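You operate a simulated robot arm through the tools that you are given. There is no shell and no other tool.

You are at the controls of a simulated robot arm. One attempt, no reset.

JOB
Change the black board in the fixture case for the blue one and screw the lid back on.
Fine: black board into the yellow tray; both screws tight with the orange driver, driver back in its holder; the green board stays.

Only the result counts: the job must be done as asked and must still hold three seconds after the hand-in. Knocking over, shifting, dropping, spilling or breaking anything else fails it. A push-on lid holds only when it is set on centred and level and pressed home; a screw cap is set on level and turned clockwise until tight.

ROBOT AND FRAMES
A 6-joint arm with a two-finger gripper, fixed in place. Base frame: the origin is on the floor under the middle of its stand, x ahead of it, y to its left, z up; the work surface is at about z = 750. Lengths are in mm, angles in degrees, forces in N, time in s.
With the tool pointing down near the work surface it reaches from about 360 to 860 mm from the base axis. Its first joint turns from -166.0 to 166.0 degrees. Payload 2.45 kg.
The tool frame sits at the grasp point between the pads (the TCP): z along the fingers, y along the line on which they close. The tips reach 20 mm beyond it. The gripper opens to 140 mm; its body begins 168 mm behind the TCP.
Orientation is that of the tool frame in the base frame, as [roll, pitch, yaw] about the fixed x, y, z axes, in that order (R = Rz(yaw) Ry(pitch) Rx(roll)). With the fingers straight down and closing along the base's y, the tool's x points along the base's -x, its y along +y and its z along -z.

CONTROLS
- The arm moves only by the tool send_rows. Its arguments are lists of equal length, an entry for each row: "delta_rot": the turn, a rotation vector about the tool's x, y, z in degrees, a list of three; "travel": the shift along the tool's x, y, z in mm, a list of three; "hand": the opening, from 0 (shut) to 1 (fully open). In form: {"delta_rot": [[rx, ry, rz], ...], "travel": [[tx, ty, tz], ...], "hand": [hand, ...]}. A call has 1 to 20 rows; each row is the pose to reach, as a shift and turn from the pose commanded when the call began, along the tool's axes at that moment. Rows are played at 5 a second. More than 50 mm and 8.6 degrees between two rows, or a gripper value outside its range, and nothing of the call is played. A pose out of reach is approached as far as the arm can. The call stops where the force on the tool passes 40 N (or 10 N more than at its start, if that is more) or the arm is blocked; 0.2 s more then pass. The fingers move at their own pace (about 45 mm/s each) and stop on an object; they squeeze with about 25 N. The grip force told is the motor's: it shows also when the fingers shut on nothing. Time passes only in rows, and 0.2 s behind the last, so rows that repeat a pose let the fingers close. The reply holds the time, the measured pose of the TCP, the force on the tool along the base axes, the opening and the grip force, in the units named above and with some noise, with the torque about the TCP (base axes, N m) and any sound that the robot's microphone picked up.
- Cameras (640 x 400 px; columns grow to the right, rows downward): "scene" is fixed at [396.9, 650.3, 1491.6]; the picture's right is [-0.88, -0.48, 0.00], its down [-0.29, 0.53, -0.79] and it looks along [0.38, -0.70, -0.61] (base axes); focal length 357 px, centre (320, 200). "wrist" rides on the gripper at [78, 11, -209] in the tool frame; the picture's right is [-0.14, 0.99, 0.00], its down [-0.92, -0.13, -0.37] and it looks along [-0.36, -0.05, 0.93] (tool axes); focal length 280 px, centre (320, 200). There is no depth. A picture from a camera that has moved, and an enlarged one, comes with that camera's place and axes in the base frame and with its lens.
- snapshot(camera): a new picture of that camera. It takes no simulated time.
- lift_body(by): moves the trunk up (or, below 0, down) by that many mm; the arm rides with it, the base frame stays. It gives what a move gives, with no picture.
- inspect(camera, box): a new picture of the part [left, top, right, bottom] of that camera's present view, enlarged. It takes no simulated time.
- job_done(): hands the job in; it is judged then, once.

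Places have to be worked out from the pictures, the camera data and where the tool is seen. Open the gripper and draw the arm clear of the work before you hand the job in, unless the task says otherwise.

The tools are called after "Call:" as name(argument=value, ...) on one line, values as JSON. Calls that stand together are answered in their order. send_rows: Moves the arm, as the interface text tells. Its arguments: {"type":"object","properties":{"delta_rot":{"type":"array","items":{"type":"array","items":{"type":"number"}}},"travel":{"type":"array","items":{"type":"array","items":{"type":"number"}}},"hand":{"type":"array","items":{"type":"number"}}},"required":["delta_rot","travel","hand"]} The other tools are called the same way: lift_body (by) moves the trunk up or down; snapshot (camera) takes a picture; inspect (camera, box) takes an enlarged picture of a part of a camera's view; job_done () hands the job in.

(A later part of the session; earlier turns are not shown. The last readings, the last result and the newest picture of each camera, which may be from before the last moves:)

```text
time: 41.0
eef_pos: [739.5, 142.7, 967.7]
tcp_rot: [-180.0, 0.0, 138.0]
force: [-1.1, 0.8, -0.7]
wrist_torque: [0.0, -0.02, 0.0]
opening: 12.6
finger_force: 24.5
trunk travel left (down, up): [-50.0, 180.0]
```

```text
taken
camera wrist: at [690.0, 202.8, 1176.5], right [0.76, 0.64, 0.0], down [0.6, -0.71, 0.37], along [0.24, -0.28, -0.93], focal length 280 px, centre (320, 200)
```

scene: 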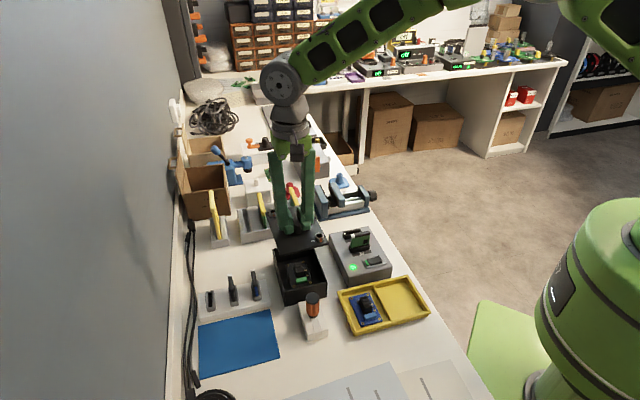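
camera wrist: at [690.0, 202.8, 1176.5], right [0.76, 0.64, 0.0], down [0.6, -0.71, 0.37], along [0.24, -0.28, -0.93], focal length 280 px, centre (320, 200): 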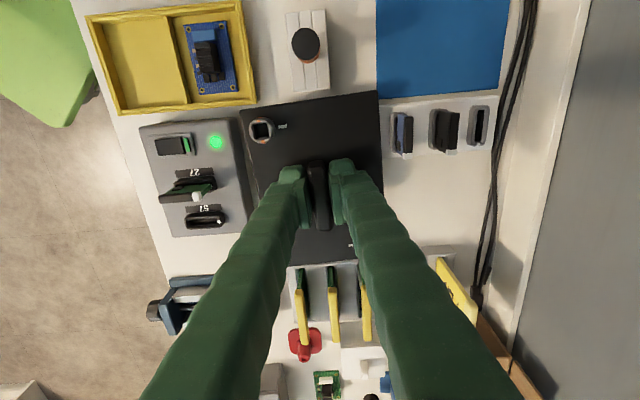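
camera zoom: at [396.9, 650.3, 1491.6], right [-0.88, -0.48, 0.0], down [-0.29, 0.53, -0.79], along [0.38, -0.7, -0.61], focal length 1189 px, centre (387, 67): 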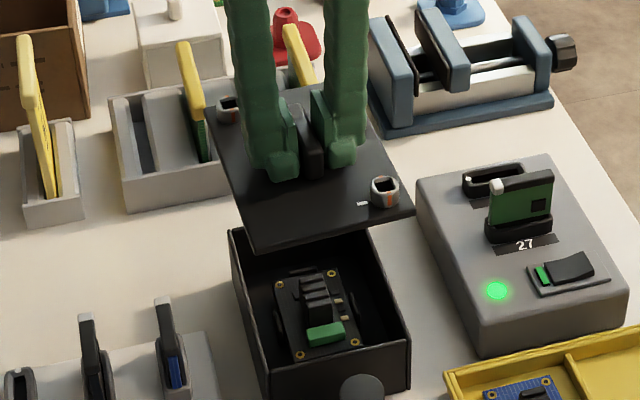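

Important: the board in the case is a flat black PCB of the same kind as the blue PCB in the yellow tray, so that blue PCB is the replacement (the rack boards are something else). I carry the lid over to the blue mat to lay it down.

Call:
send_rows(delta_rot=[[0, 0, 0], [0, 0, 0], [0, 0, 1], [0, 0, 2], [0, 0, 3], [0, 0, 3], [0, 0, 3], [0, 0, 3], [0, 0, 3]], travel=[[22, 26, 0], [44, 52, 0], [66, 78, 0], [88, 104, 0], [110, 130, 0], [132.9, 156.2, 0], [132.9, 156.2, 40], [132.9, 156.2, 80], [132.9, 156.2, 80]], hand=[0, 0, 0, 0, 0, 0, 0, 0, 0])

Call:
snapshot(camera="scene")

Call:
snapshot(camera="wrist")

```text
time: 43.0
eef_pos: [743.1, 351.9, 888.1]
tcp_rot: [180.0, 0.1, 135.0]
force: [0.1, -0.3, -0.7]
wrist_torque: [-0.01, 0.02, 0.0]
opening: 13.1
finger_force: 24.4
trunk travel left (down, up): [-50.0, 180.0]
```

```text
taken
```

scene: 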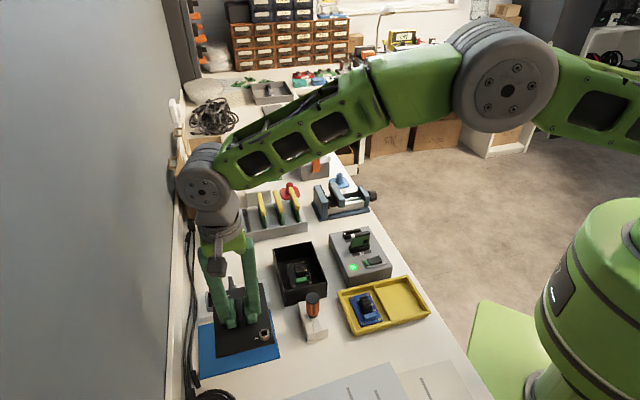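

```text
taken
camera wrist: at [696.4, 414.3, 1096.7], right [0.8, 0.6, 0.0], down [0.56, -0.74, 0.37], along [0.22, -0.29, -0.93], focal length 280 px, centre (320, 200)
```

wrist: 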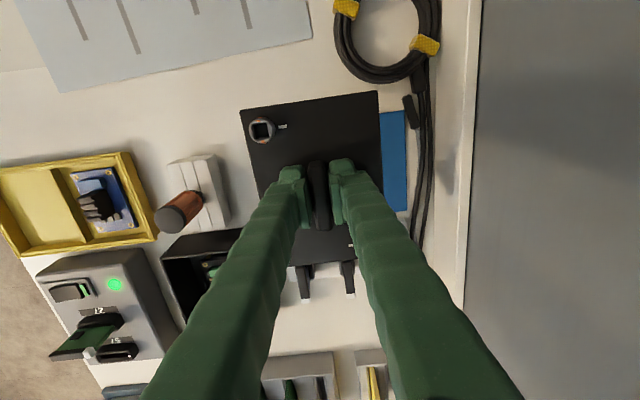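

The lid is over the mat with ~20 mm clearance to the rack. I lower it, slowing near contact.

Call:
send_rows(delta_rot=[[0, 0, 0], [0, 0, 0], [0, 0, 0], [0, 0, 0], [0, 0, 0]], travel=[[0, 0, 25], [0, 0, 50], [0, 0, 70], [0, 0, 85], [0, 0, 85]], hand=[0, 0, 0, 0, 0])

Call:
inspect(camera="scene", box=[180, 260, 300, 380])

```text
time: 44.2
eef_pos: [744.2, 352.1, 805.4]
tcp_rot: [180.0, -0.1, 135.0]
force: [0.9, -0.5, -0.5]
wrist_torque: [0.01, 0.0, 0.0]
opening: 12.7
finger_force: 24.6
trunk travel left (down, up): [-50.0, 180.0]
```

```text
3.33 times, centred on (240, 320) of scene
camera zoom: at [396.9, 650.3, 1491.6], right [-0.88, -0.48, 0.0], down [-0.29, 0.53, -0.79], along [0.38, -0.7, -0.61], focal length 1189 px, centre (587, -200)
```

zoom: 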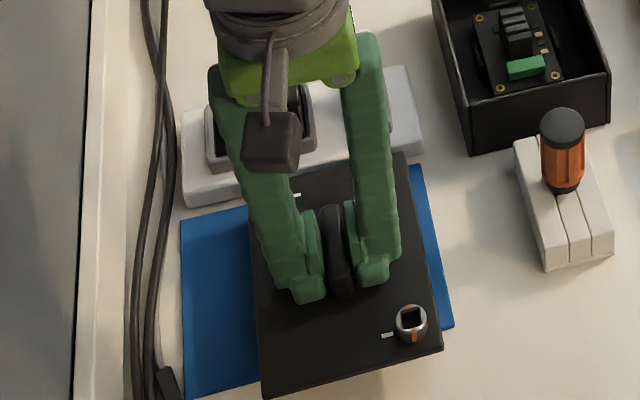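

Call:
send_rows(delta_rot=[[0, 0, 0], [0, 0, 0], [0, 0, 0], [0, 0, 0], [0, 0, 0], [0, 0, 0], [0, 0, 0]], travel=[[0, 0, 4], [0, 0, 8], [0, 0, 11], [0, 0, 14], [0, 0, 16], [0, 0, 18], [0, 0, 18]], hand=[0, 0, 0, 0, 0, 0, 0])

Call:
inspect(camera="scene", box=[180, 260, 300, 380])

```text
time: 45.8
eef_pos: [745.1, 349.6, 788.4]
tcp_rot: [179.7, 0.0, 135.0]
force: [-0.7, 4.3, 10.8]
wrist_torque: [0.08, 0.08, -0.02]
opening: 12.9
finger_force: 25.0
trunk travel left (down, up): [-50.0, 180.0]
```

```text
3.33 times, centred on (240, 320) of scene
camera zoom: at [396.9, 650.3, 1491.6], right [-0.88, -0.48, 0.0], down [-0.29, 0.53, -0.79], along [0.38, -0.7, -0.61], focal length 1189 px, centre (587, -200)
```

zoom: 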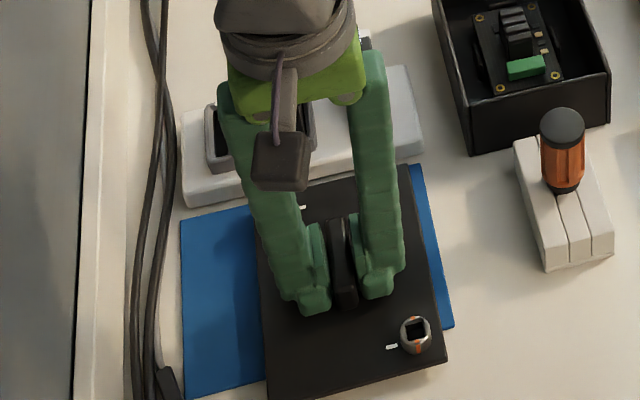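

The lid rests on the mat (10.8 N). I relieve slightly, open the gripper and rise straight up.

Call:
send_rows(delta_rot=[[0, 0, 0], [0, 0, 0], [0, 0, 0], [0, 0, 0], [0, 0, 0], [0, 0, 0], [0, 0, 0], [0, 0, 0], [0, 0, 0]], travel=[[0, 0, -1], [0, 0, -1], [0, 0, -1], [0, 0, -1], [0, 0, -1], [0, 0, -25], [0, 0, -60], [0, 0, -100], [0, 0, -100]], hand=[0, 0.2, 0.4, 0.4, 0.4, 0.4, 0.4, 0.4, 0.4])

Call:
snapshot(camera="wrist")

Call:
inspect(camera="scene", box=[180, 260, 300, 380])

Call:
inspect(camera="scene", box=[265, 235, 345, 310])

```text
time: 47.8
eef_pos: [746.3, 349.0, 884.4]
tcp_rot: [-180.0, 0.0, 135.0]
force: [0.5, 0.7, 1.3]
wrist_torque: [0.0, 0.01, 0.05]
opening: 56.1
finger_force: 0.0
trunk travel left (down, up): [-50.0, 180.0]
```

```text
taken
camera wrist: at [699.0, 411.8, 1093.5], right [0.8, 0.6, 0.0], down [0.56, -0.74, 0.37], along [0.22, -0.29, -0.93], focal length 280 px, centre (320, 200)
```

wrist: 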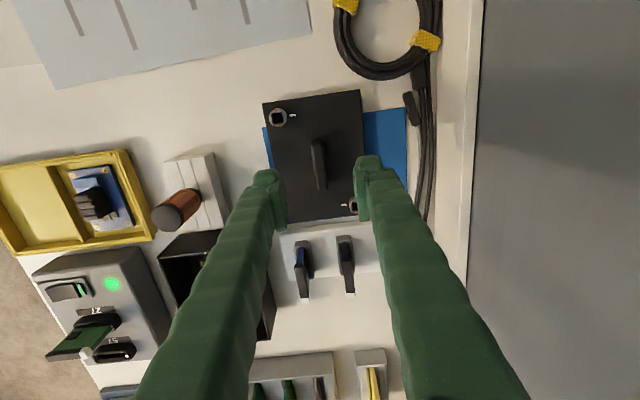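

```text
3.33 times, centred on (240, 320) of scene
camera zoom: at [396.9, 650.3, 1491.6], right [-0.88, -0.48, 0.0], down [-0.29, 0.53, -0.79], along [0.38, -0.7, -0.61], focal length 1189 px, centre (587, -200)
```

zoom: 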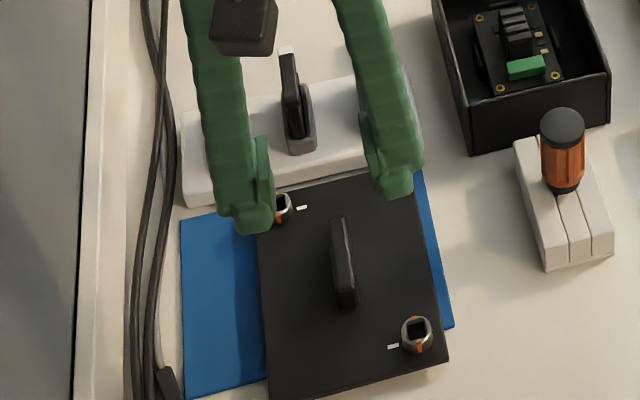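

```text
5.33 times, centred on (305, 272) of scene
camera zoom: at [396.9, 650.3, 1491.6], right [-0.88, -0.48, 0.0], down [-0.29, 0.53, -0.79], along [0.38, -0.7, -0.61], focal length 1902 px, centre (400, -187)
```

zoom: 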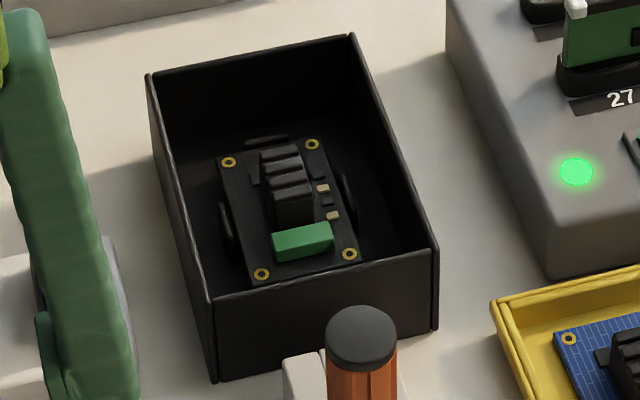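

Lid is down on the mat. The case holds a flat black PCB in a nest of guide bars. I move the hand above the open case for a detailed look.

Call:
send_rows(delta_rot=[[0, 0, 0], [0, 0, 0], [0, 0, 0], [0, 0, 0], [0, 0, 0], [0, 0, 0], [0, 0, 0], [0, 0, 0]], travel=[[0, 0, -50], [-24, -28, -70], [-50, -56, -90], [-76, -84, -90], [-100, -112, -90], [-126, -140, -90], [-152, -154, -90], [-152, -154, -90]], hand=[0.4, 0.4, 0.4, 0.4, 0.4, 0.4, 0.4, 0.4])

Call:
snapshot(camera="wrist")

```text
time: 49.6
eef_pos: [744.1, 134.7, 975.9]
tcp_rot: [-179.9, 0.0, 135.0]
force: [0.3, -0.7, -0.7]
wrist_torque: [0.02, 0.02, 0.0]
opening: 56.1
finger_force: 0.0
trunk travel left (down, up): [-50.0, 180.0]
```

```text
taken
camera wrist: at [696.5, 197.4, 1184.3], right [0.8, 0.6, 0.0], down [0.56, -0.74, 0.37], along [0.22, -0.29, -0.93], focal length 280 px, centre (320, 200)
```

wrist: 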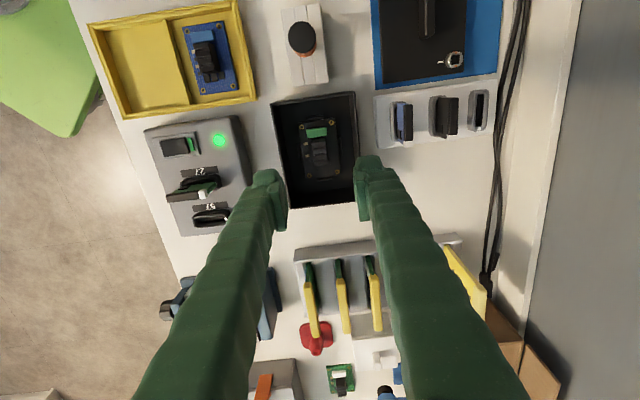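

Call:
inspect(camera="wrist", box=[265, 85, 365, 215])

Call:
inspect(camera="wrist", box=[85, 0, 260, 120])

Call:
inspect(camera="scene", box=[285, 245, 325, 295])

Call:
inspect(camera="scene", box=[340, 270, 435, 340])

```text
3.08 times, centred on (315, 150) of wrist
camera zoom: at [696.5, 197.4, 1184.3], right [0.8, 0.6, 0.0], down [0.56, -0.74, 0.37], along [0.22, -0.29, -0.93], focal length 863 px, centre (335, 354)
```

zoom: 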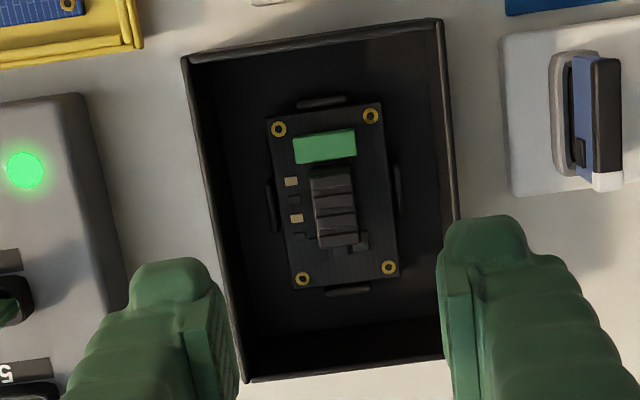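

```text
3.33 times, centred on (172, 60) of wrist
camera zoom: at [696.5, 197.4, 1184.3], right [0.8, 0.6, 0.0], down [0.56, -0.74, 0.37], along [0.22, -0.29, -0.93], focal length 935 px, centre (812, 667)
```

zoom: 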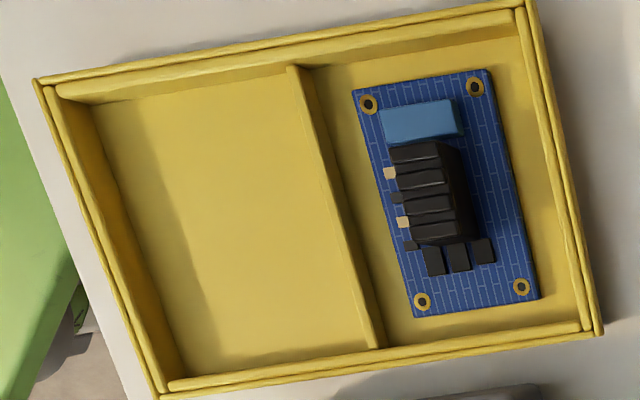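

```text
8.00 times, centred on (305, 270) of scene
camera zoom: at [396.9, 650.3, 1491.6], right [-0.88, -0.48, 0.0], down [-0.29, 0.53, -0.79], along [0.38, -0.7, -0.61], focal length 2853 px, centre (440, -360)
```

zoom: 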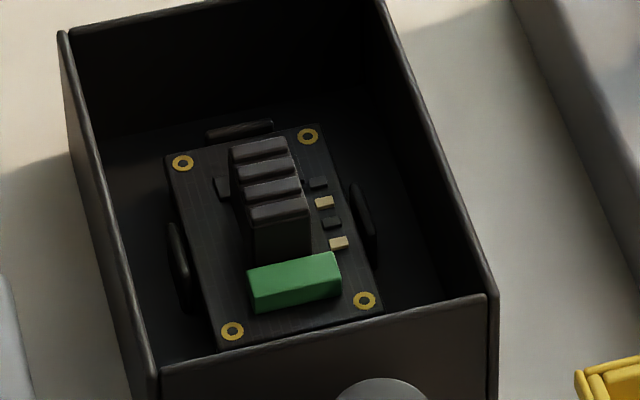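

```text
5.71 times, centred on (388, 305) of scene
camera zoom: at [396.9, 650.3, 1491.6], right [-0.88, -0.48, 0.0], down [-0.29, 0.53, -0.79], along [0.38, -0.7, -0.61], focal length 2038 px, centre (-66, -400)
```

zoom: 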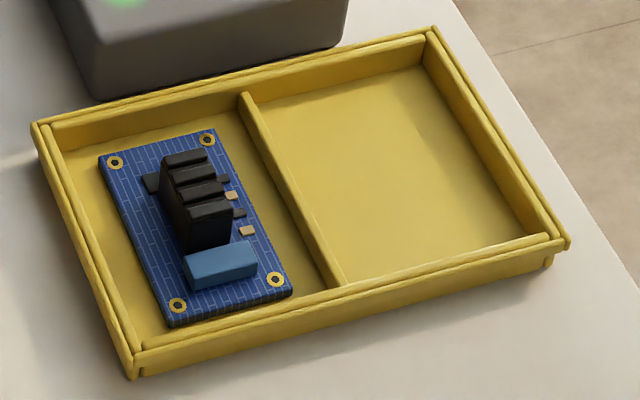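

Layout is clear: the board's finned block (≈19×36 mm, top z≈795) is at ≈(745,132), PCB top ≈768. I narrow the gripper to ~36 mm and lower to just above the case rim over the block.

Call:
send_rows(delta_rot=[[0, 0, 0], [0, 0, 0], [0, 0, 0], [0, 0, 0], [0, 0, 0], [0, 0, 0]], travel=[[-2, -0.8, 25], [-2, -0.8, 55], [-2, -0.8, 85], [-2, -0.8, 110], [-2, -0.8, 126], [-2, -0.8, 126]], hand=[0.26, 0.26, 0.26, 0.26, 0.26, 0.26])

Call:
snapshot(camera="wrist")

Call:
inspect(camera="wrist", box=[270, 110, 370, 235])

Call:
inspect(camera="scene", box=[265, 225, 345, 300])

```text
time: 51.0
eef_pos: [744.5, 132.0, 848.7]
tcp_rot: [180.0, 0.0, 135.0]
force: [0.6, 0.6, -0.1]
wrist_torque: [0.01, 0.01, -0.03]
opening: 36.6
finger_force: 0.0
trunk travel left (down, up): [-50.0, 180.0]
```

```text
taken
camera wrist: at [698.4, 195.2, 1057.0], right [0.8, 0.6, 0.0], down [0.56, -0.74, 0.37], along [0.22, -0.29, -0.93], focal length 280 px, centre (320, 200)
```

wrist: 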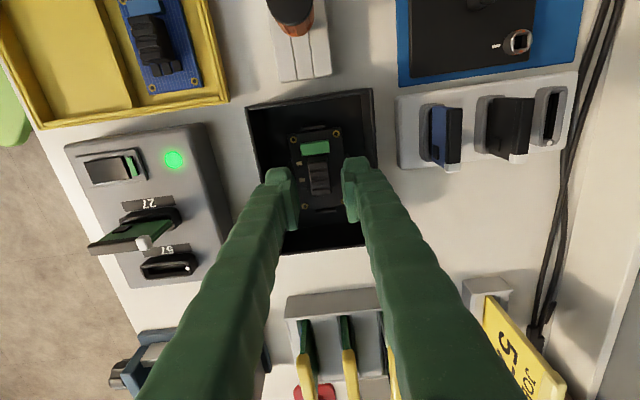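

```text
3.20 times, centred on (320, 172) of wrist
camera zoom: at [698.4, 195.2, 1057.0], right [0.8, 0.6, 0.0], down [0.56, -0.74, 0.37], along [0.22, -0.29, -0.93], focal length 897 px, centre (320, 288)
```

zoom: 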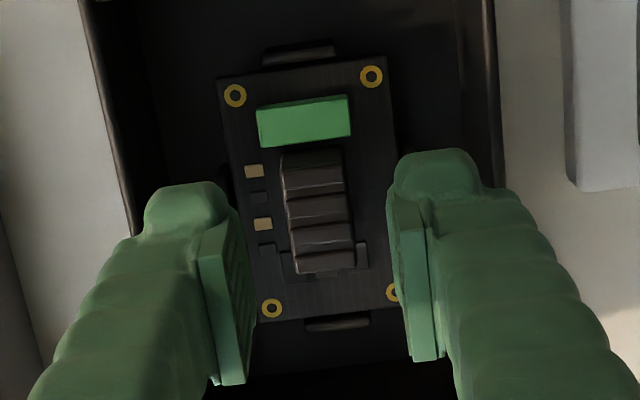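

```text
5.33 times, centred on (305, 262) of scene
camera zoom: at [396.9, 650.3, 1491.6], right [-0.88, -0.48, 0.0], down [-0.29, 0.53, -0.79], along [0.38, -0.7, -0.61], focal length 1902 px, centre (400, -133)
```

zoom: 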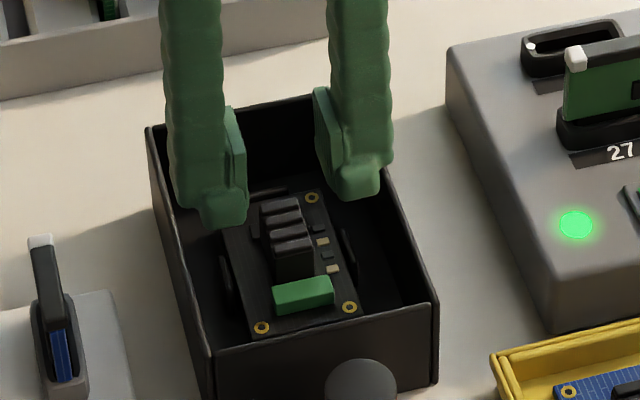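

Block is centred between the fingers. I shift 2 mm along it and lower so the tips straddle the block top, then check.

Call:
send_rows(delta_rot=[[0, 0, 0], [0, 0, 0], [0, 0, 0], [0, 0, 0], [0, 0, 0]], travel=[[-2, -0.3, 8], [-2, -0.3, 16], [-2, -0.3, 24], [-2, -0.3, 32], [-2, -0.3, 32]], hand=[0.26, 0.26, 0.26, 0.26, 0.26])

Call:
inspect(camera="wrist", box=[270, 120, 370, 245])

Call:
inspect(camera="scene", box=[265, 225, 345, 300])

```text
time: 52.2
eef_pos: [745.6, 129.0, 817.7]
tcp_rot: [-180.0, 0.1, 135.0]
force: [-0.1, -0.3, -0.5]
wrist_torque: [0.02, -0.05, -0.03]
opening: 36.5
finger_force: 0.1
trunk travel left (down, up): [-50.0, 180.0]
```

```text
3.20 times, centred on (320, 182) of wrist
camera zoom: at [699.3, 192.2, 1026.3], right [0.8, 0.6, 0.0], down [0.56, -0.74, 0.37], along [0.22, -0.29, -0.93], focal length 897 px, centre (320, 256)
```

zoom: 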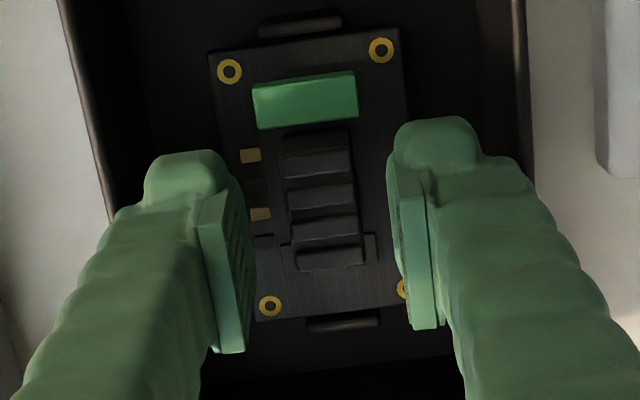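

```text
5.33 times, centred on (305, 262) of scene
camera zoom: at [396.9, 650.3, 1491.6], right [-0.88, -0.48, 0.0], down [-0.29, 0.53, -0.79], along [0.38, -0.7, -0.61], focal length 1902 px, centre (400, -133)
```

zoom: 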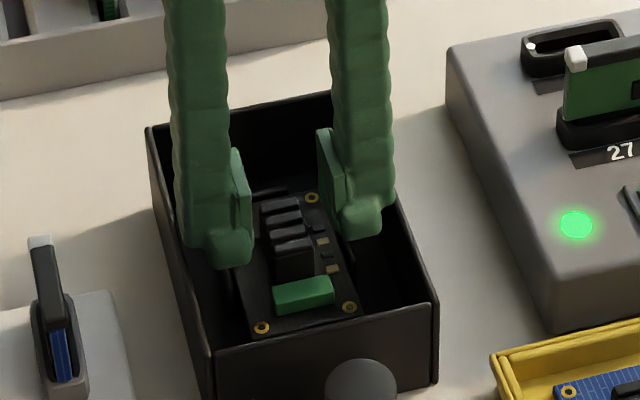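

Fingers straddle the block evenly. I go down 18 mm more (tips ~11 mm above the PCB) and close on the block.

Call:
send_rows(delta_rot=[[0, 0, 0], [0, 0, 0], [0, 0, 0], [0, 0, 0], [0, 0, 0], [0, 0, 0], [0, 0, 0], [0, 0, 0]], travel=[[0, 0, 5], [0, 0, 10], [0, 0, 15], [0, 0, 18], [0, 0, 18], [0, 0, 18], [0, 0, 18], [0, 0, 18]], hand=[0.26, 0.26, 0.26, 0.26, 0.26, 0.1, 0, 0])

Call:
inspect(camera="wrist", box=[270, 120, 370, 245])

Call:
inspect(camera="scene", box=[265, 225, 345, 300])

```text
time: 54.0
eef_pos: [747.2, 130.6, 800.1]
tcp_rot: [180.0, 0.1, 135.0]
force: [0.1, -0.2, 0.1]
wrist_torque: [0.01, -0.03, -0.03]
opening: 18.7
finger_force: 25.1
trunk travel left (down, up): [-50.0, 180.0]
```

```text
3.20 times, centred on (320, 182) of wrist
camera zoom: at [699.8, 192.6, 1008.3], right [0.8, 0.6, 0.0], down [0.56, -0.74, 0.37], along [0.22, -0.29, -0.93], focal length 897 px, centre (320, 256)
```

zoom: 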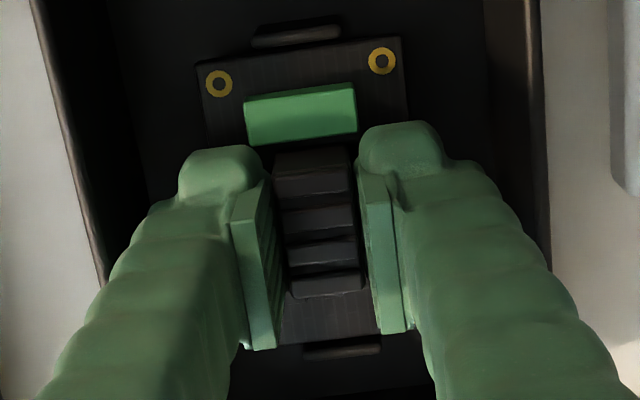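

```text
5.33 times, centred on (305, 262) of scene
camera zoom: at [396.9, 650.3, 1491.6], right [-0.88, -0.48, 0.0], down [-0.29, 0.53, -0.79], along [0.38, -0.7, -0.61], focal length 1902 px, centre (400, -133)
```

zoom: 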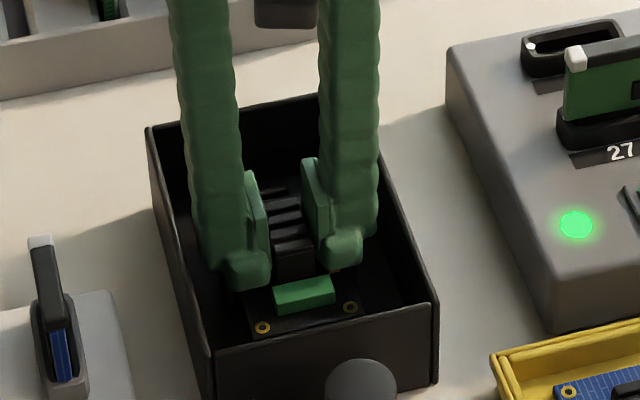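

Block gripped (18.7 mm) at TCP ≈ (747.2,130.2,799.7), yaw 135 – my reference for seating the blue board. I lift slowly and watch the force.

Call:
send_rows(delta_rot=[[0, 0, 0], [0, 0, 0], [0, 0, 0], [0, 0, 0], [0, 0, 0]], travel=[[0, 0, -2], [0, 0, -4], [0, 0, -7], [0, 0, -10], [0, 0, -10]], hand=[0, 0, 0, 0, 0])

Call:
inspect(camera="scene", box=[265, 225, 345, 300])

```text
time: 55.2
eef_pos: [745.8, 129.4, 809.9]
tcp_rot: [-179.9, 0.0, 134.9]
force: [-0.1, -0.2, -0.6]
wrist_torque: [-0.01, -0.05, -0.02]
opening: 18.5
finger_force: 24.9
trunk travel left (down, up): [-50.0, 180.0]
```

```text
5.33 times, centred on (305, 262) of scene
camera zoom: at [396.9, 650.3, 1491.6], right [-0.88, -0.48, 0.0], down [-0.29, 0.53, -0.79], along [0.38, -0.7, -0.61], focal length 1902 px, centre (400, -133)
```

zoom: 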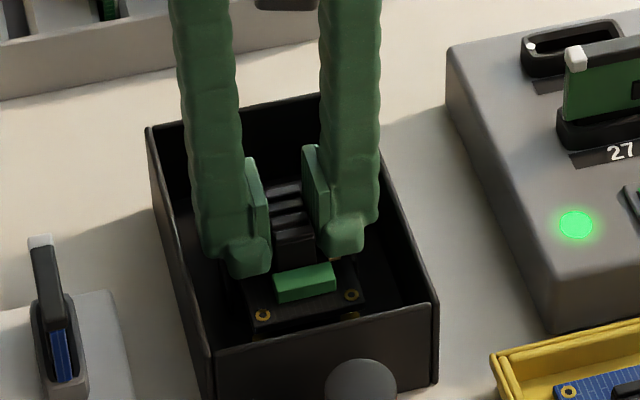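

The board comes out freely. I raise it clear and look at the empty nest.

Call:
send_rows(delta_rot=[[0, 0, 0], [0, 0, 0], [0, 0, 0], [0, 0, 0], [0, 0, 0], [0, 0, 0]], travel=[[0, 0, -15], [0, 0, -35], [0, 0, -60], [0, 0, -90], [0, 0, -120], [0, 0, -120]], hand=[0, 0, 0, 0, 0, 0])

Call:
inspect(camera="scene", box=[255, 195, 345, 300])

Call:
inspect(camera="scene", box=[280, 245, 330, 300])

Call:
snapshot(camera="wrist")

```text
time: 56.6
eef_pos: [746.6, 128.3, 929.2]
tcp_rot: [179.9, 0.0, 135.0]
force: [-1.1, 0.6, -1.2]
wrist_torque: [0.0, -0.01, 0.05]
opening: 18.6
finger_force: 25.4
trunk travel left (down, up): [-50.0, 180.0]
```

```text
3.81 times, centred on (300, 248) of scene
camera zoom: at [396.9, 650.3, 1491.6], right [-0.88, -0.48, 0.0], down [-0.29, 0.53, -0.79], along [0.38, -0.7, -0.61], focal length 1359 px, centre (396, 19)
```

zoom: 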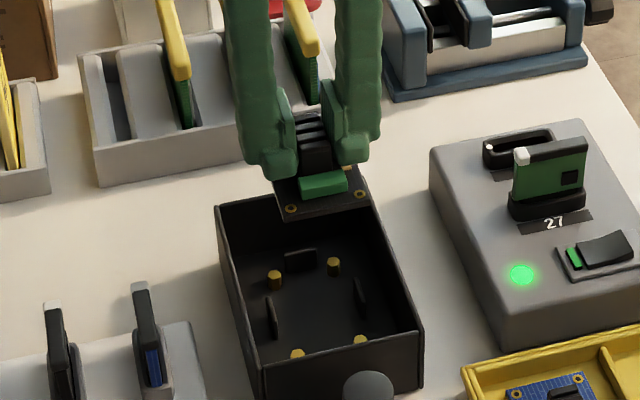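

```text
7.27 times, centred on (305, 272) of scene
camera zoom: at [396.9, 650.3, 1491.6], right [-0.88, -0.48, 0.0], down [-0.29, 0.53, -0.79], along [0.38, -0.7, -0.61], focal length 2594 px, centre (429, -327)
```

zoom: 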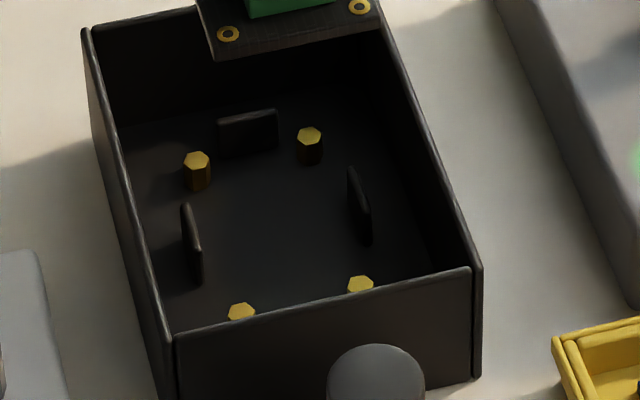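

```text
taken
camera wrist: at [698.7, 191.8, 1138.5], right [0.8, 0.6, 0.0], down [0.56, -0.74, 0.37], along [0.22, -0.29, -0.93], focal length 280 px, centre (320, 200)
```

wrist: 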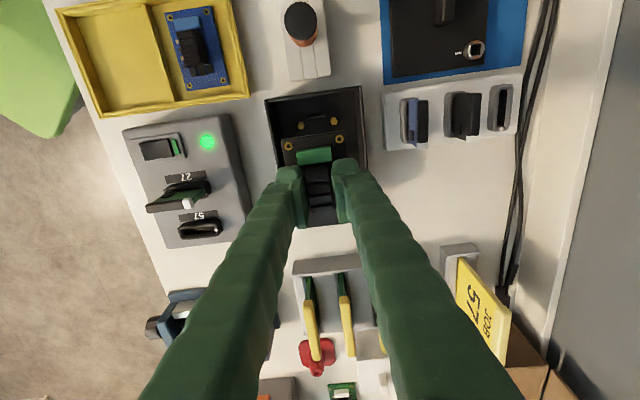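

The nest has four brass standoffs and four guide plates. Now I carry the black board over the empty (left) tray compartment.

Call:
send_rows(delta_rot=[[0, 0, 0], [0, 0, 0], [0, 0, 0], [0, 0, 0], [0, 0, 0], [0, 0, 0], [0, 0, 0], [0, 0, 0], [0, 0, 0]], travel=[[20, -30, -10], [40, -60, -10], [60, -90, -10], [82, -122, -10], [104, -154, -10], [126, -186, -10], [146.6, -217.7, -10], [146.6, -217.7, -10], [146.6, -217.7, -10]], hand=[0, 0, 0, 0, 0, 0, 0, 0, 0])

Call:
snapshot(camera="wrist")

Call:
inspect(camera="scene", box=[330, 210, 450, 340])

```text
time: 58.6
eef_pos: [487.4, 78.9, 941.2]
tcp_rot: [-180.0, 0.1, 135.0]
force: [0.4, -0.7, -1.0]
wrist_torque: [0.0, 0.0, 0.03]
opening: 18.6
finger_force: 24.9
trunk travel left (down, up): [-50.0, 180.0]
```

```text
taken
camera wrist: at [440.4, 141.6, 1149.5], right [0.8, 0.6, 0.0], down [0.56, -0.74, 0.37], along [0.22, -0.29, -0.93], focal length 280 px, centre (320, 200)
```

wrist: 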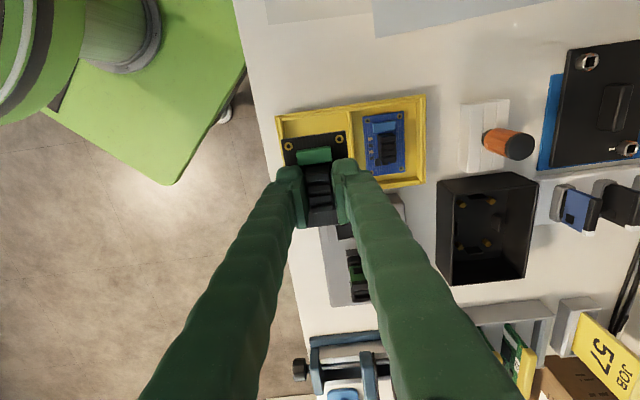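

```text
3.08 times, centred on (390, 275) of scene
camera zoom: at [396.9, 650.3, 1491.6], right [-0.88, -0.48, 0.0], down [-0.29, 0.53, -0.79], along [0.38, -0.7, -0.61], focal length 1097 px, centre (105, -31)
```

zoom: 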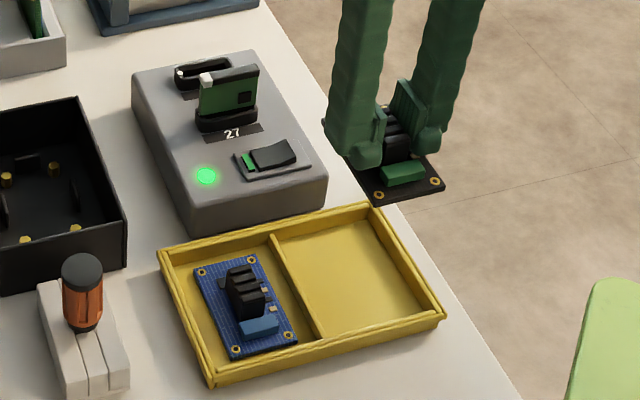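

Call:
inspect(camera="wrist", box=[265, 85, 435, 205])

Call:
inspect(camera="scene", box=[370, 270, 440, 330])

```text
3.33 times, centred on (350, 145) of wrist
camera zoom: at [440.4, 141.6, 1149.5], right [0.8, 0.6, 0.0], down [0.56, -0.74, 0.37], along [0.22, -0.29, -0.93], focal length 935 px, centre (220, 383)
```

zoom: 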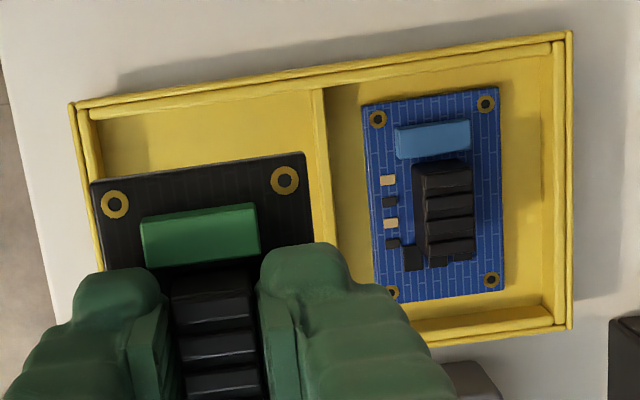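

```text
6.67 times, centred on (405, 300) of scene
camera zoom: at [396.9, 650.3, 1491.6], right [-0.88, -0.48, 0.0], down [-0.29, 0.53, -0.79], along [0.38, -0.7, -0.61], focal length 2378 px, centre (-247, -467)
```

zoom: 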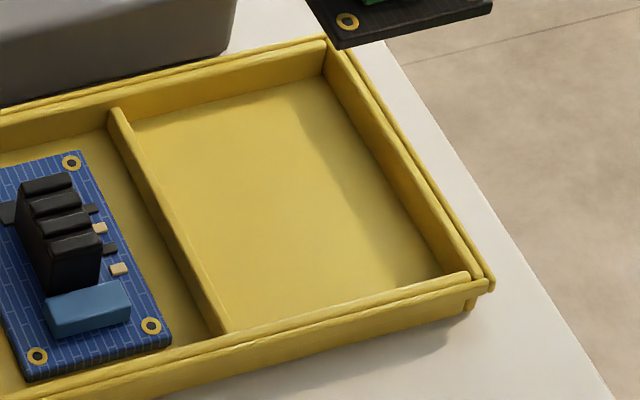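

Tray geometry: empty compartment centre ≈ (490.7, 74.9), board centre is at the TCP. I align and lower into the compartment to about 12 mm above the floor.

Call:
send_rows(delta_rot=[[0, 0, 0], [0, 0, 0], [0, 0, 0], [0, 0, 0], [0, 0, 0], [0, 0, 0], [0, 0, 0]], travel=[[-4.9, -0.6, 10], [-4.9, -0.6, 40], [-4.9, -0.6, 70], [-4.9, -0.6, 100], [-4.9, -0.6, 120], [-4.9, -0.6, 135], [-4.9, -0.6, 135]], hand=[0, 0, 0, 0, 0, 0, 0])

Call:
snapshot(camera="wrist")

Call:
inspect(camera="scene", box=[340, 250, 450, 340])

```text
time: 60.2
eef_pos: [489.3, 74.0, 806.4]
tcp_rot: [-180.0, 0.0, 135.0]
force: [-0.4, 0.5, -0.6]
wrist_torque: [0.0, -0.01, -0.03]
opening: 18.7
finger_force: 25.0
trunk travel left (down, up): [-50.0, 180.0]
```

```text
taken
camera wrist: at [443.7, 137.1, 1013.7], right [0.8, 0.6, 0.0], down [0.56, -0.74, 0.37], along [0.22, -0.29, -0.93], focal length 280 px, centre (320, 200)
```

wrist: 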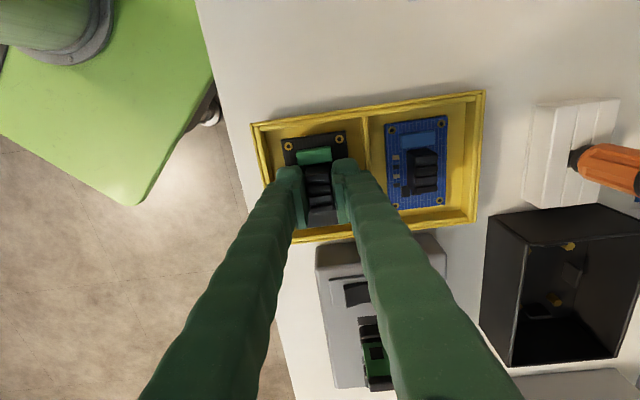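

```text
4.44 times, centred on (395, 295) of scene
camera zoom: at [396.9, 650.3, 1491.6], right [-0.88, -0.48, 0.0], down [-0.29, 0.53, -0.79], along [0.38, -0.7, -0.61], focal length 1585 px, centre (-13, -222)
```

zoom: 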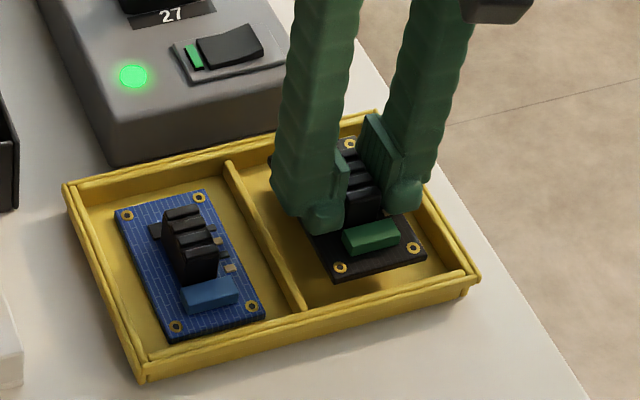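

Well centred in the compartment. I lower gently until the board touches the tray floor.

Call:
send_rows(delta_rot=[[0, 0, 0], [0, 0, 0], [0, 0, 0], [0, 0, 0], [0, 0, 0], [0, 0, 0]], travel=[[0, 0, 3], [0, 0, 6], [0, 0, 9], [0, 0, 11.5], [0, 0, 13.5], [0, 0, 13.5]], hand=[0, 0, 0, 0, 0, 0])

Call:
inspect(camera="scene", box=[340, 250, 450, 340])

```text
time: 61.6
eef_pos: [492.2, 74.8, 790.5]
tcp_rot: [179.9, 0.0, 135.0]
force: [-0.6, 1.4, -0.5]
wrist_torque: [0.0, -0.01, 0.0]
opening: 18.6
finger_force: 25.0
trunk travel left (down, up): [-50.0, 180.0]
```

```text
4.44 times, centred on (395, 295) of scene
camera zoom: at [396.9, 650.3, 1491.6], right [-0.88, -0.48, 0.0], down [-0.29, 0.53, -0.79], along [0.38, -0.7, -0.61], focal length 1585 px, centre (-13, -222)
```

zoom: 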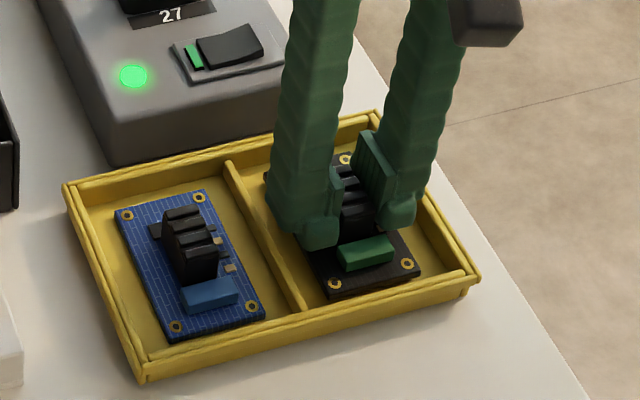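

Call:
send_rows(delta_rot=[[0, 0, 0], [0, 0, 0], [0, 0, 0], [0, 0, 0], [0, 0, 0]], travel=[[0, 0, 1], [0, 0, 2], [0, 0, 3], [0, 0, 4], [0, 0, 4]], hand=[0, 0, 0, 0, 0])

Call:
inspect(camera="scene", box=[370, 260, 440, 330])

```text
time: 62.8
eef_pos: [491.5, 75.5, 788.2]
tcp_rot: [-180.0, 0.0, 135.0]
force: [-0.8, 0.3, -1.2]
wrist_torque: [-0.01, 0.0, 0.04]
opening: 18.6
finger_force: 24.7
trunk travel left (down, up): [-50.0, 180.0]
```

```text
5.71 times, centred on (405, 295) of scene
camera zoom: at [396.9, 650.3, 1491.6], right [-0.88, -0.48, 0.0], down [-0.29, 0.53, -0.79], along [0.38, -0.7, -0.61], focal length 2038 px, centre (-166, -343)
```

zoom: 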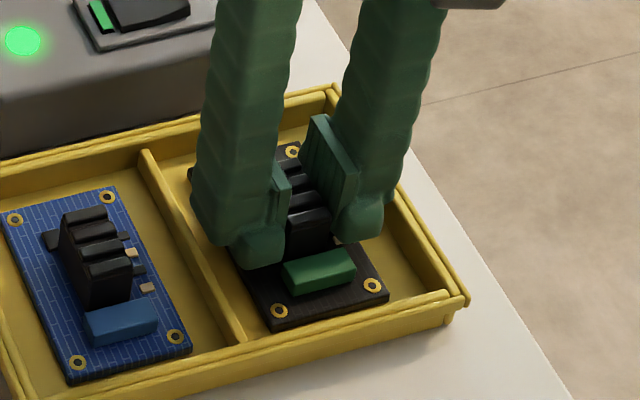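

Call:
send_rows(delta_rot=[[0, 0, 0], [0, 0, 0], [0, 0, 0], [0, 0, 0], [0, 0, 0]], travel=[[0, 0, 1], [0, 0, 2], [0, 0, 3], [0, 0, 4], [0, 0, 4]], hand=[0, 0, 0, 0, 0])

Call:
inspect(camera="scene", box=[370, 260, 440, 330])

```text
time: 64.0
eef_pos: [492.2, 75.2, 784.0]
tcp_rot: [-179.9, 0.0, 135.0]
force: [1.9, 3.6, 25.5]
wrist_torque: [0.02, -0.07, 0.03]
opening: 18.6
finger_force: 25.0
trunk travel left (down, up): [-50.0, 180.0]
```

```text
5.71 times, centred on (405, 295) of scene
camera zoom: at [396.9, 650.3, 1491.6], right [-0.88, -0.48, 0.0], down [-0.29, 0.53, -0.79], along [0.38, -0.7, -0.61], focal length 2038 px, centre (-166, -343)
```

zoom: 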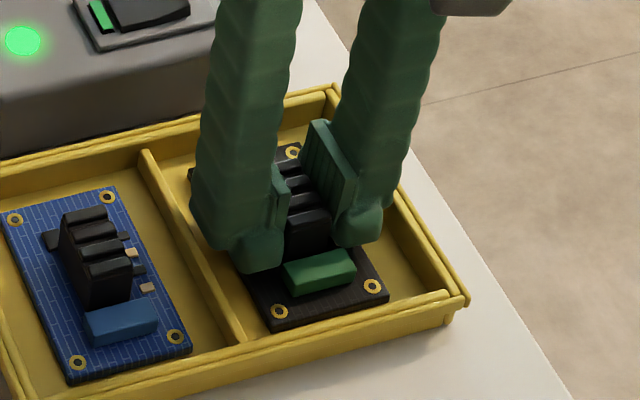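

Contact (board on the tray floor, 25 N). I relieve 2 mm, open just enough (28 mm) to release, and rise.

Call:
send_rows(delta_rot=[[0, 0, 0], [0, 0, 0], [0, 0, 0], [0, 0, 0], [0, 0, 0], [0, 0, 0], [0, 0, 0], [0, 0, 0], [0, 0, 0], [0, 0, 0]], travel=[[0, 0, -1.2], [0, 0, -2], [0, 0, -2], [0, 0, -2], [0, 0, -2], [0, 0, -8], [0, 0, -20], [0, 0, -45], [0, 0, -80], [0, 0, -80]], hand=[0, 0, 0.19, 0.19, 0.19, 0.19, 0.19, 0.19, 0.19, 0.19])

Call:
snapshot(camera="wrist")

Call:
inspect(camera="scene", box=[340, 250, 450, 340])

```text
time: 66.2
eef_pos: [490.2, 74.4, 864.9]
tcp_rot: [-180.0, 0.0, 135.0]
force: [0.2, -0.3, 0.2]
wrist_torque: [-0.04, 0.0, -0.02]
opening: 26.5
finger_force: 0.1
trunk travel left (down, up): [-50.0, 180.0]
```

```text
taken
camera wrist: at [443.6, 137.2, 1073.5], right [0.8, 0.6, 0.0], down [0.56, -0.74, 0.37], along [0.22, -0.29, -0.93], focal length 280 px, centre (320, 200)
```

wrist: 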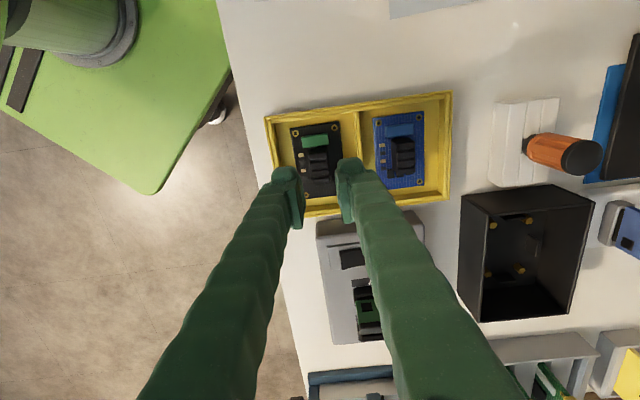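

```text
4.44 times, centred on (395, 295) of scene
camera zoom: at [396.9, 650.3, 1491.6], right [-0.88, -0.48, 0.0], down [-0.29, 0.53, -0.79], along [0.38, -0.7, -0.61], focal length 1585 px, centre (-13, -222)
```

zoom: 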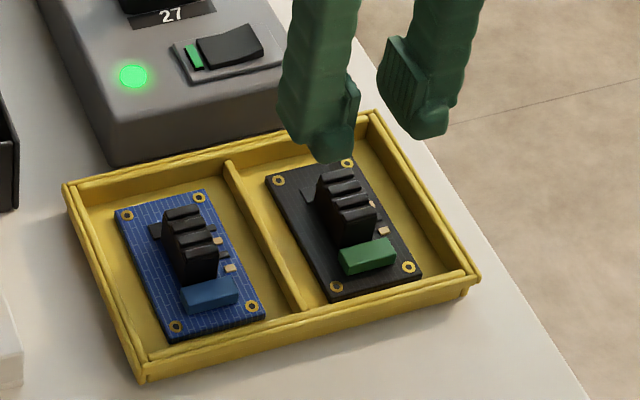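

The black board lies in the left compartment. I zoom on both boards from here to get the blue board's offset and angle relative to the black one.

Call:
inspect(camera="wrist", box=[260, 85, 460, 225])

Call:
inspect(camera="wrist", box=[365, 100, 435, 200])

Call:
inspect(camera="wrist", box=[280, 110, 350, 210])

```text
2.86 times, centred on (360, 155) of wrist
camera zoom: at [443.6, 137.2, 1073.5], right [0.8, 0.6, 0.0], down [0.56, -0.74, 0.37], along [0.22, -0.29, -0.93], focal length 801 px, centre (206, 329)
```

zoom: 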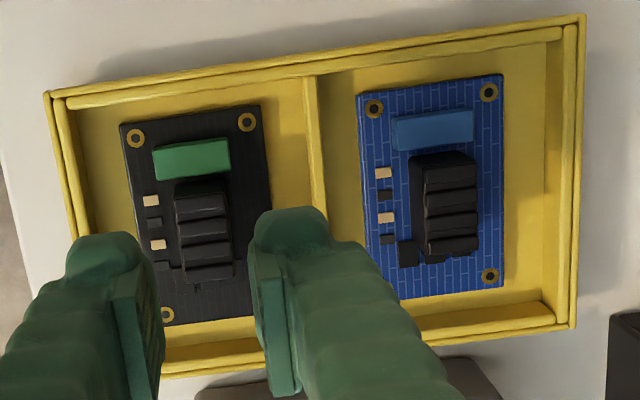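

```text
4.00 times, centred on (400, 150) of wrist
camera zoom: at [443.6, 137.2, 1073.5], right [0.8, 0.6, 0.0], down [0.56, -0.74, 0.37], along [0.22, -0.29, -0.93], focal length 1122 px, centre (0, 400)
```

zoom: 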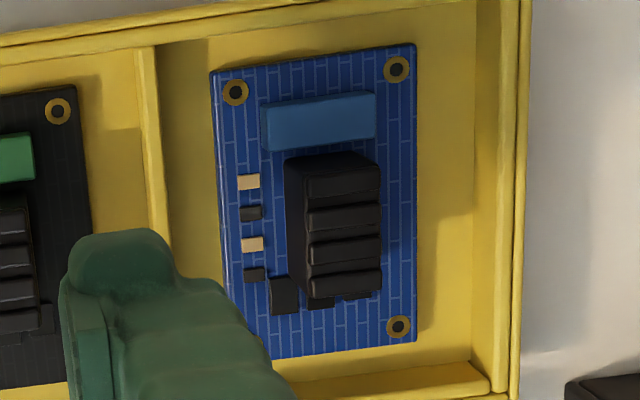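

```text
4.00 times, centred on (315, 160) of wrist
camera zoom: at [443.6, 137.2, 1073.5], right [0.8, 0.6, 0.0], down [0.56, -0.74, 0.37], along [0.22, -0.29, -0.93], focal length 1122 px, centre (340, 360)
```

zoom: 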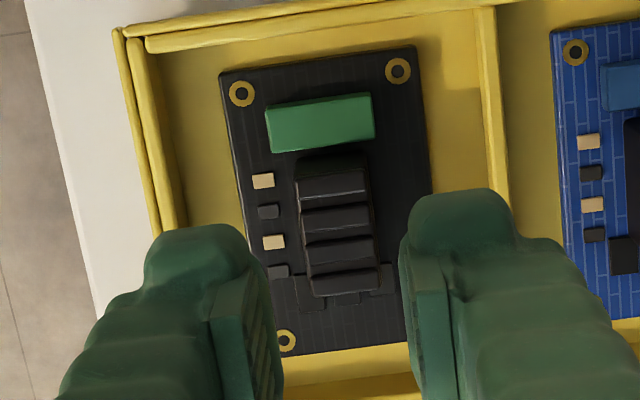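

Blue board is parallel to the black one, offset (+66.9, +64.1) mm. I move over it at the same height and check centring.

Call:
send_rows(delta_rot=[[0, 0, 0], [0, 0, 0], [0, 0, 0], [0, 0, 0], [0, 0, 0]], travel=[[-1, 32, 0], [-2, 64, 0], [-2.7, 94.5, 0], [-2.7, 94.5, 0], [-2.7, 94.5, 0]], hand=[0.22, 0.22, 0.22, 0.22, 0.22])

Call:
inspect(camera="wrist", box=[280, 110, 350, 210])

Call:
inspect(camera="scene", box=[340, 250, 450, 340])

```text
time: 67.4
eef_pos: [559.8, 138.1, 862.2]
tcp_rot: [179.9, -0.1, 135.0]
force: [-0.5, 0.0, 0.0]
wrist_torque: [0.04, 0.04, 0.0]
opening: 30.8
finger_force: 0.1
trunk travel left (down, up): [-50.0, 180.0]
```

```text
4.00 times, centred on (315, 160) of wrist
camera zoom: at [512.8, 200.6, 1071.1], right [0.8, 0.6, 0.0], down [0.56, -0.74, 0.37], along [0.22, -0.29, -0.93], focal length 1122 px, centre (340, 360)
```

zoom: 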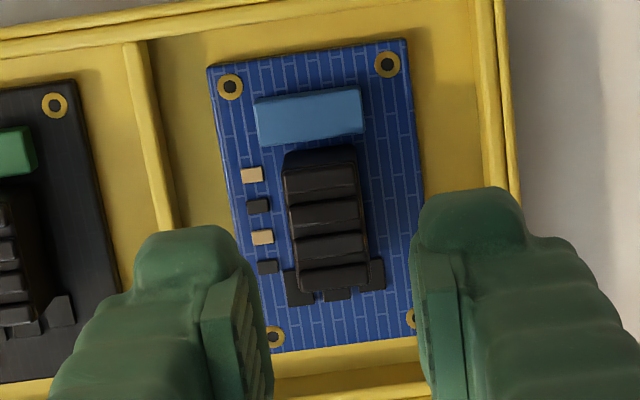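

```text
4.44 times, centred on (395, 295) of scene
camera zoom: at [396.9, 650.3, 1491.6], right [-0.88, -0.48, 0.0], down [-0.29, 0.53, -0.79], along [0.38, -0.7, -0.61], focal length 1585 px, centre (-13, -222)
```

zoom: 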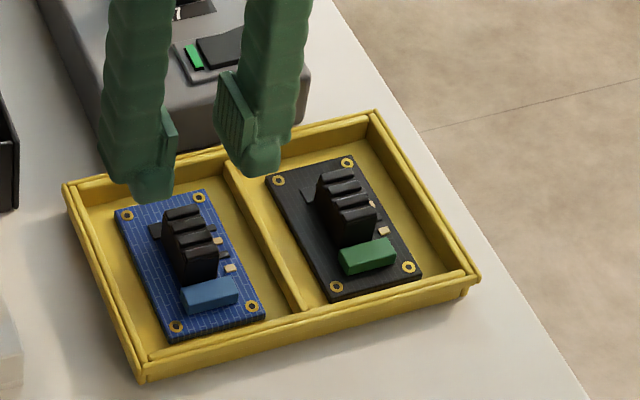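

Using the reference view, the blue board is ~(+3, −2.5) mm off in the tool frame. I correct and descend to near grip height, then compare again.

Call:
send_rows(delta_rot=[[0, 0, 0], [0, 0, 0], [0, 0, 0], [0, 0, 0], [0, 0, 0], [0, 0, 0]], travel=[[2.8, -2.5, 10], [2.8, -2.5, 25], [2.8, -2.5, 40], [2.8, -2.5, 52], [2.8, -2.5, 62], [2.8, -2.5, 62]], hand=[0.22, 0.22, 0.22, 0.22, 0.22, 0.22])

Call:
inspect(camera="wrist", box=[270, 120, 370, 245])

Call:
inspect(camera="scene", box=[340, 250, 450, 340])

```text
time: 68.8
eef_pos: [557.4, 139.3, 801.1]
tcp_rot: [180.0, 0.0, 135.0]
force: [-0.5, 0.4, -0.3]
wrist_torque: [-0.01, 0.02, -0.03]
opening: 30.6
finger_force: 0.1
trunk travel left (down, up): [-50.0, 180.0]
```

```text
3.20 times, centred on (320, 182) of wrist
camera zoom: at [510.0, 201.6, 1009.5], right [0.8, 0.6, 0.0], down [0.56, -0.74, 0.37], along [0.22, -0.29, -0.93], focal length 897 px, centre (320, 256)
```

zoom: 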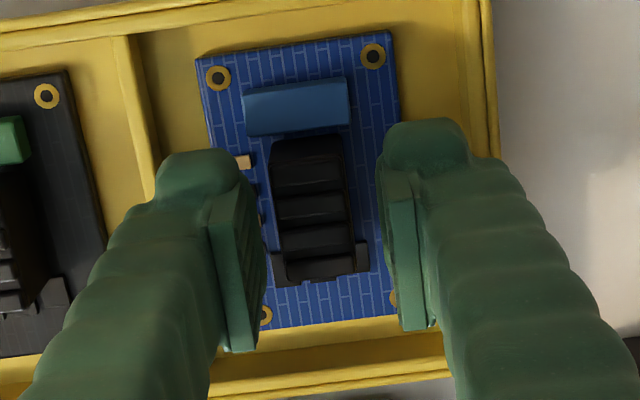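

```text
4.44 times, centred on (395, 295) of scene
camera zoom: at [396.9, 650.3, 1491.6], right [-0.88, -0.48, 0.0], down [-0.29, 0.53, -0.79], along [0.38, -0.7, -0.61], focal length 1585 px, centre (-13, -222)
```

zoom: 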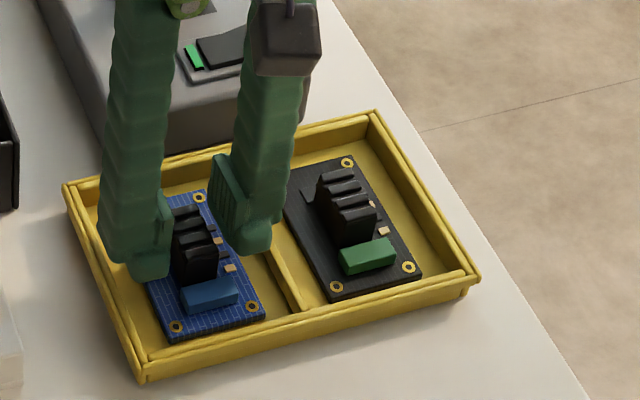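

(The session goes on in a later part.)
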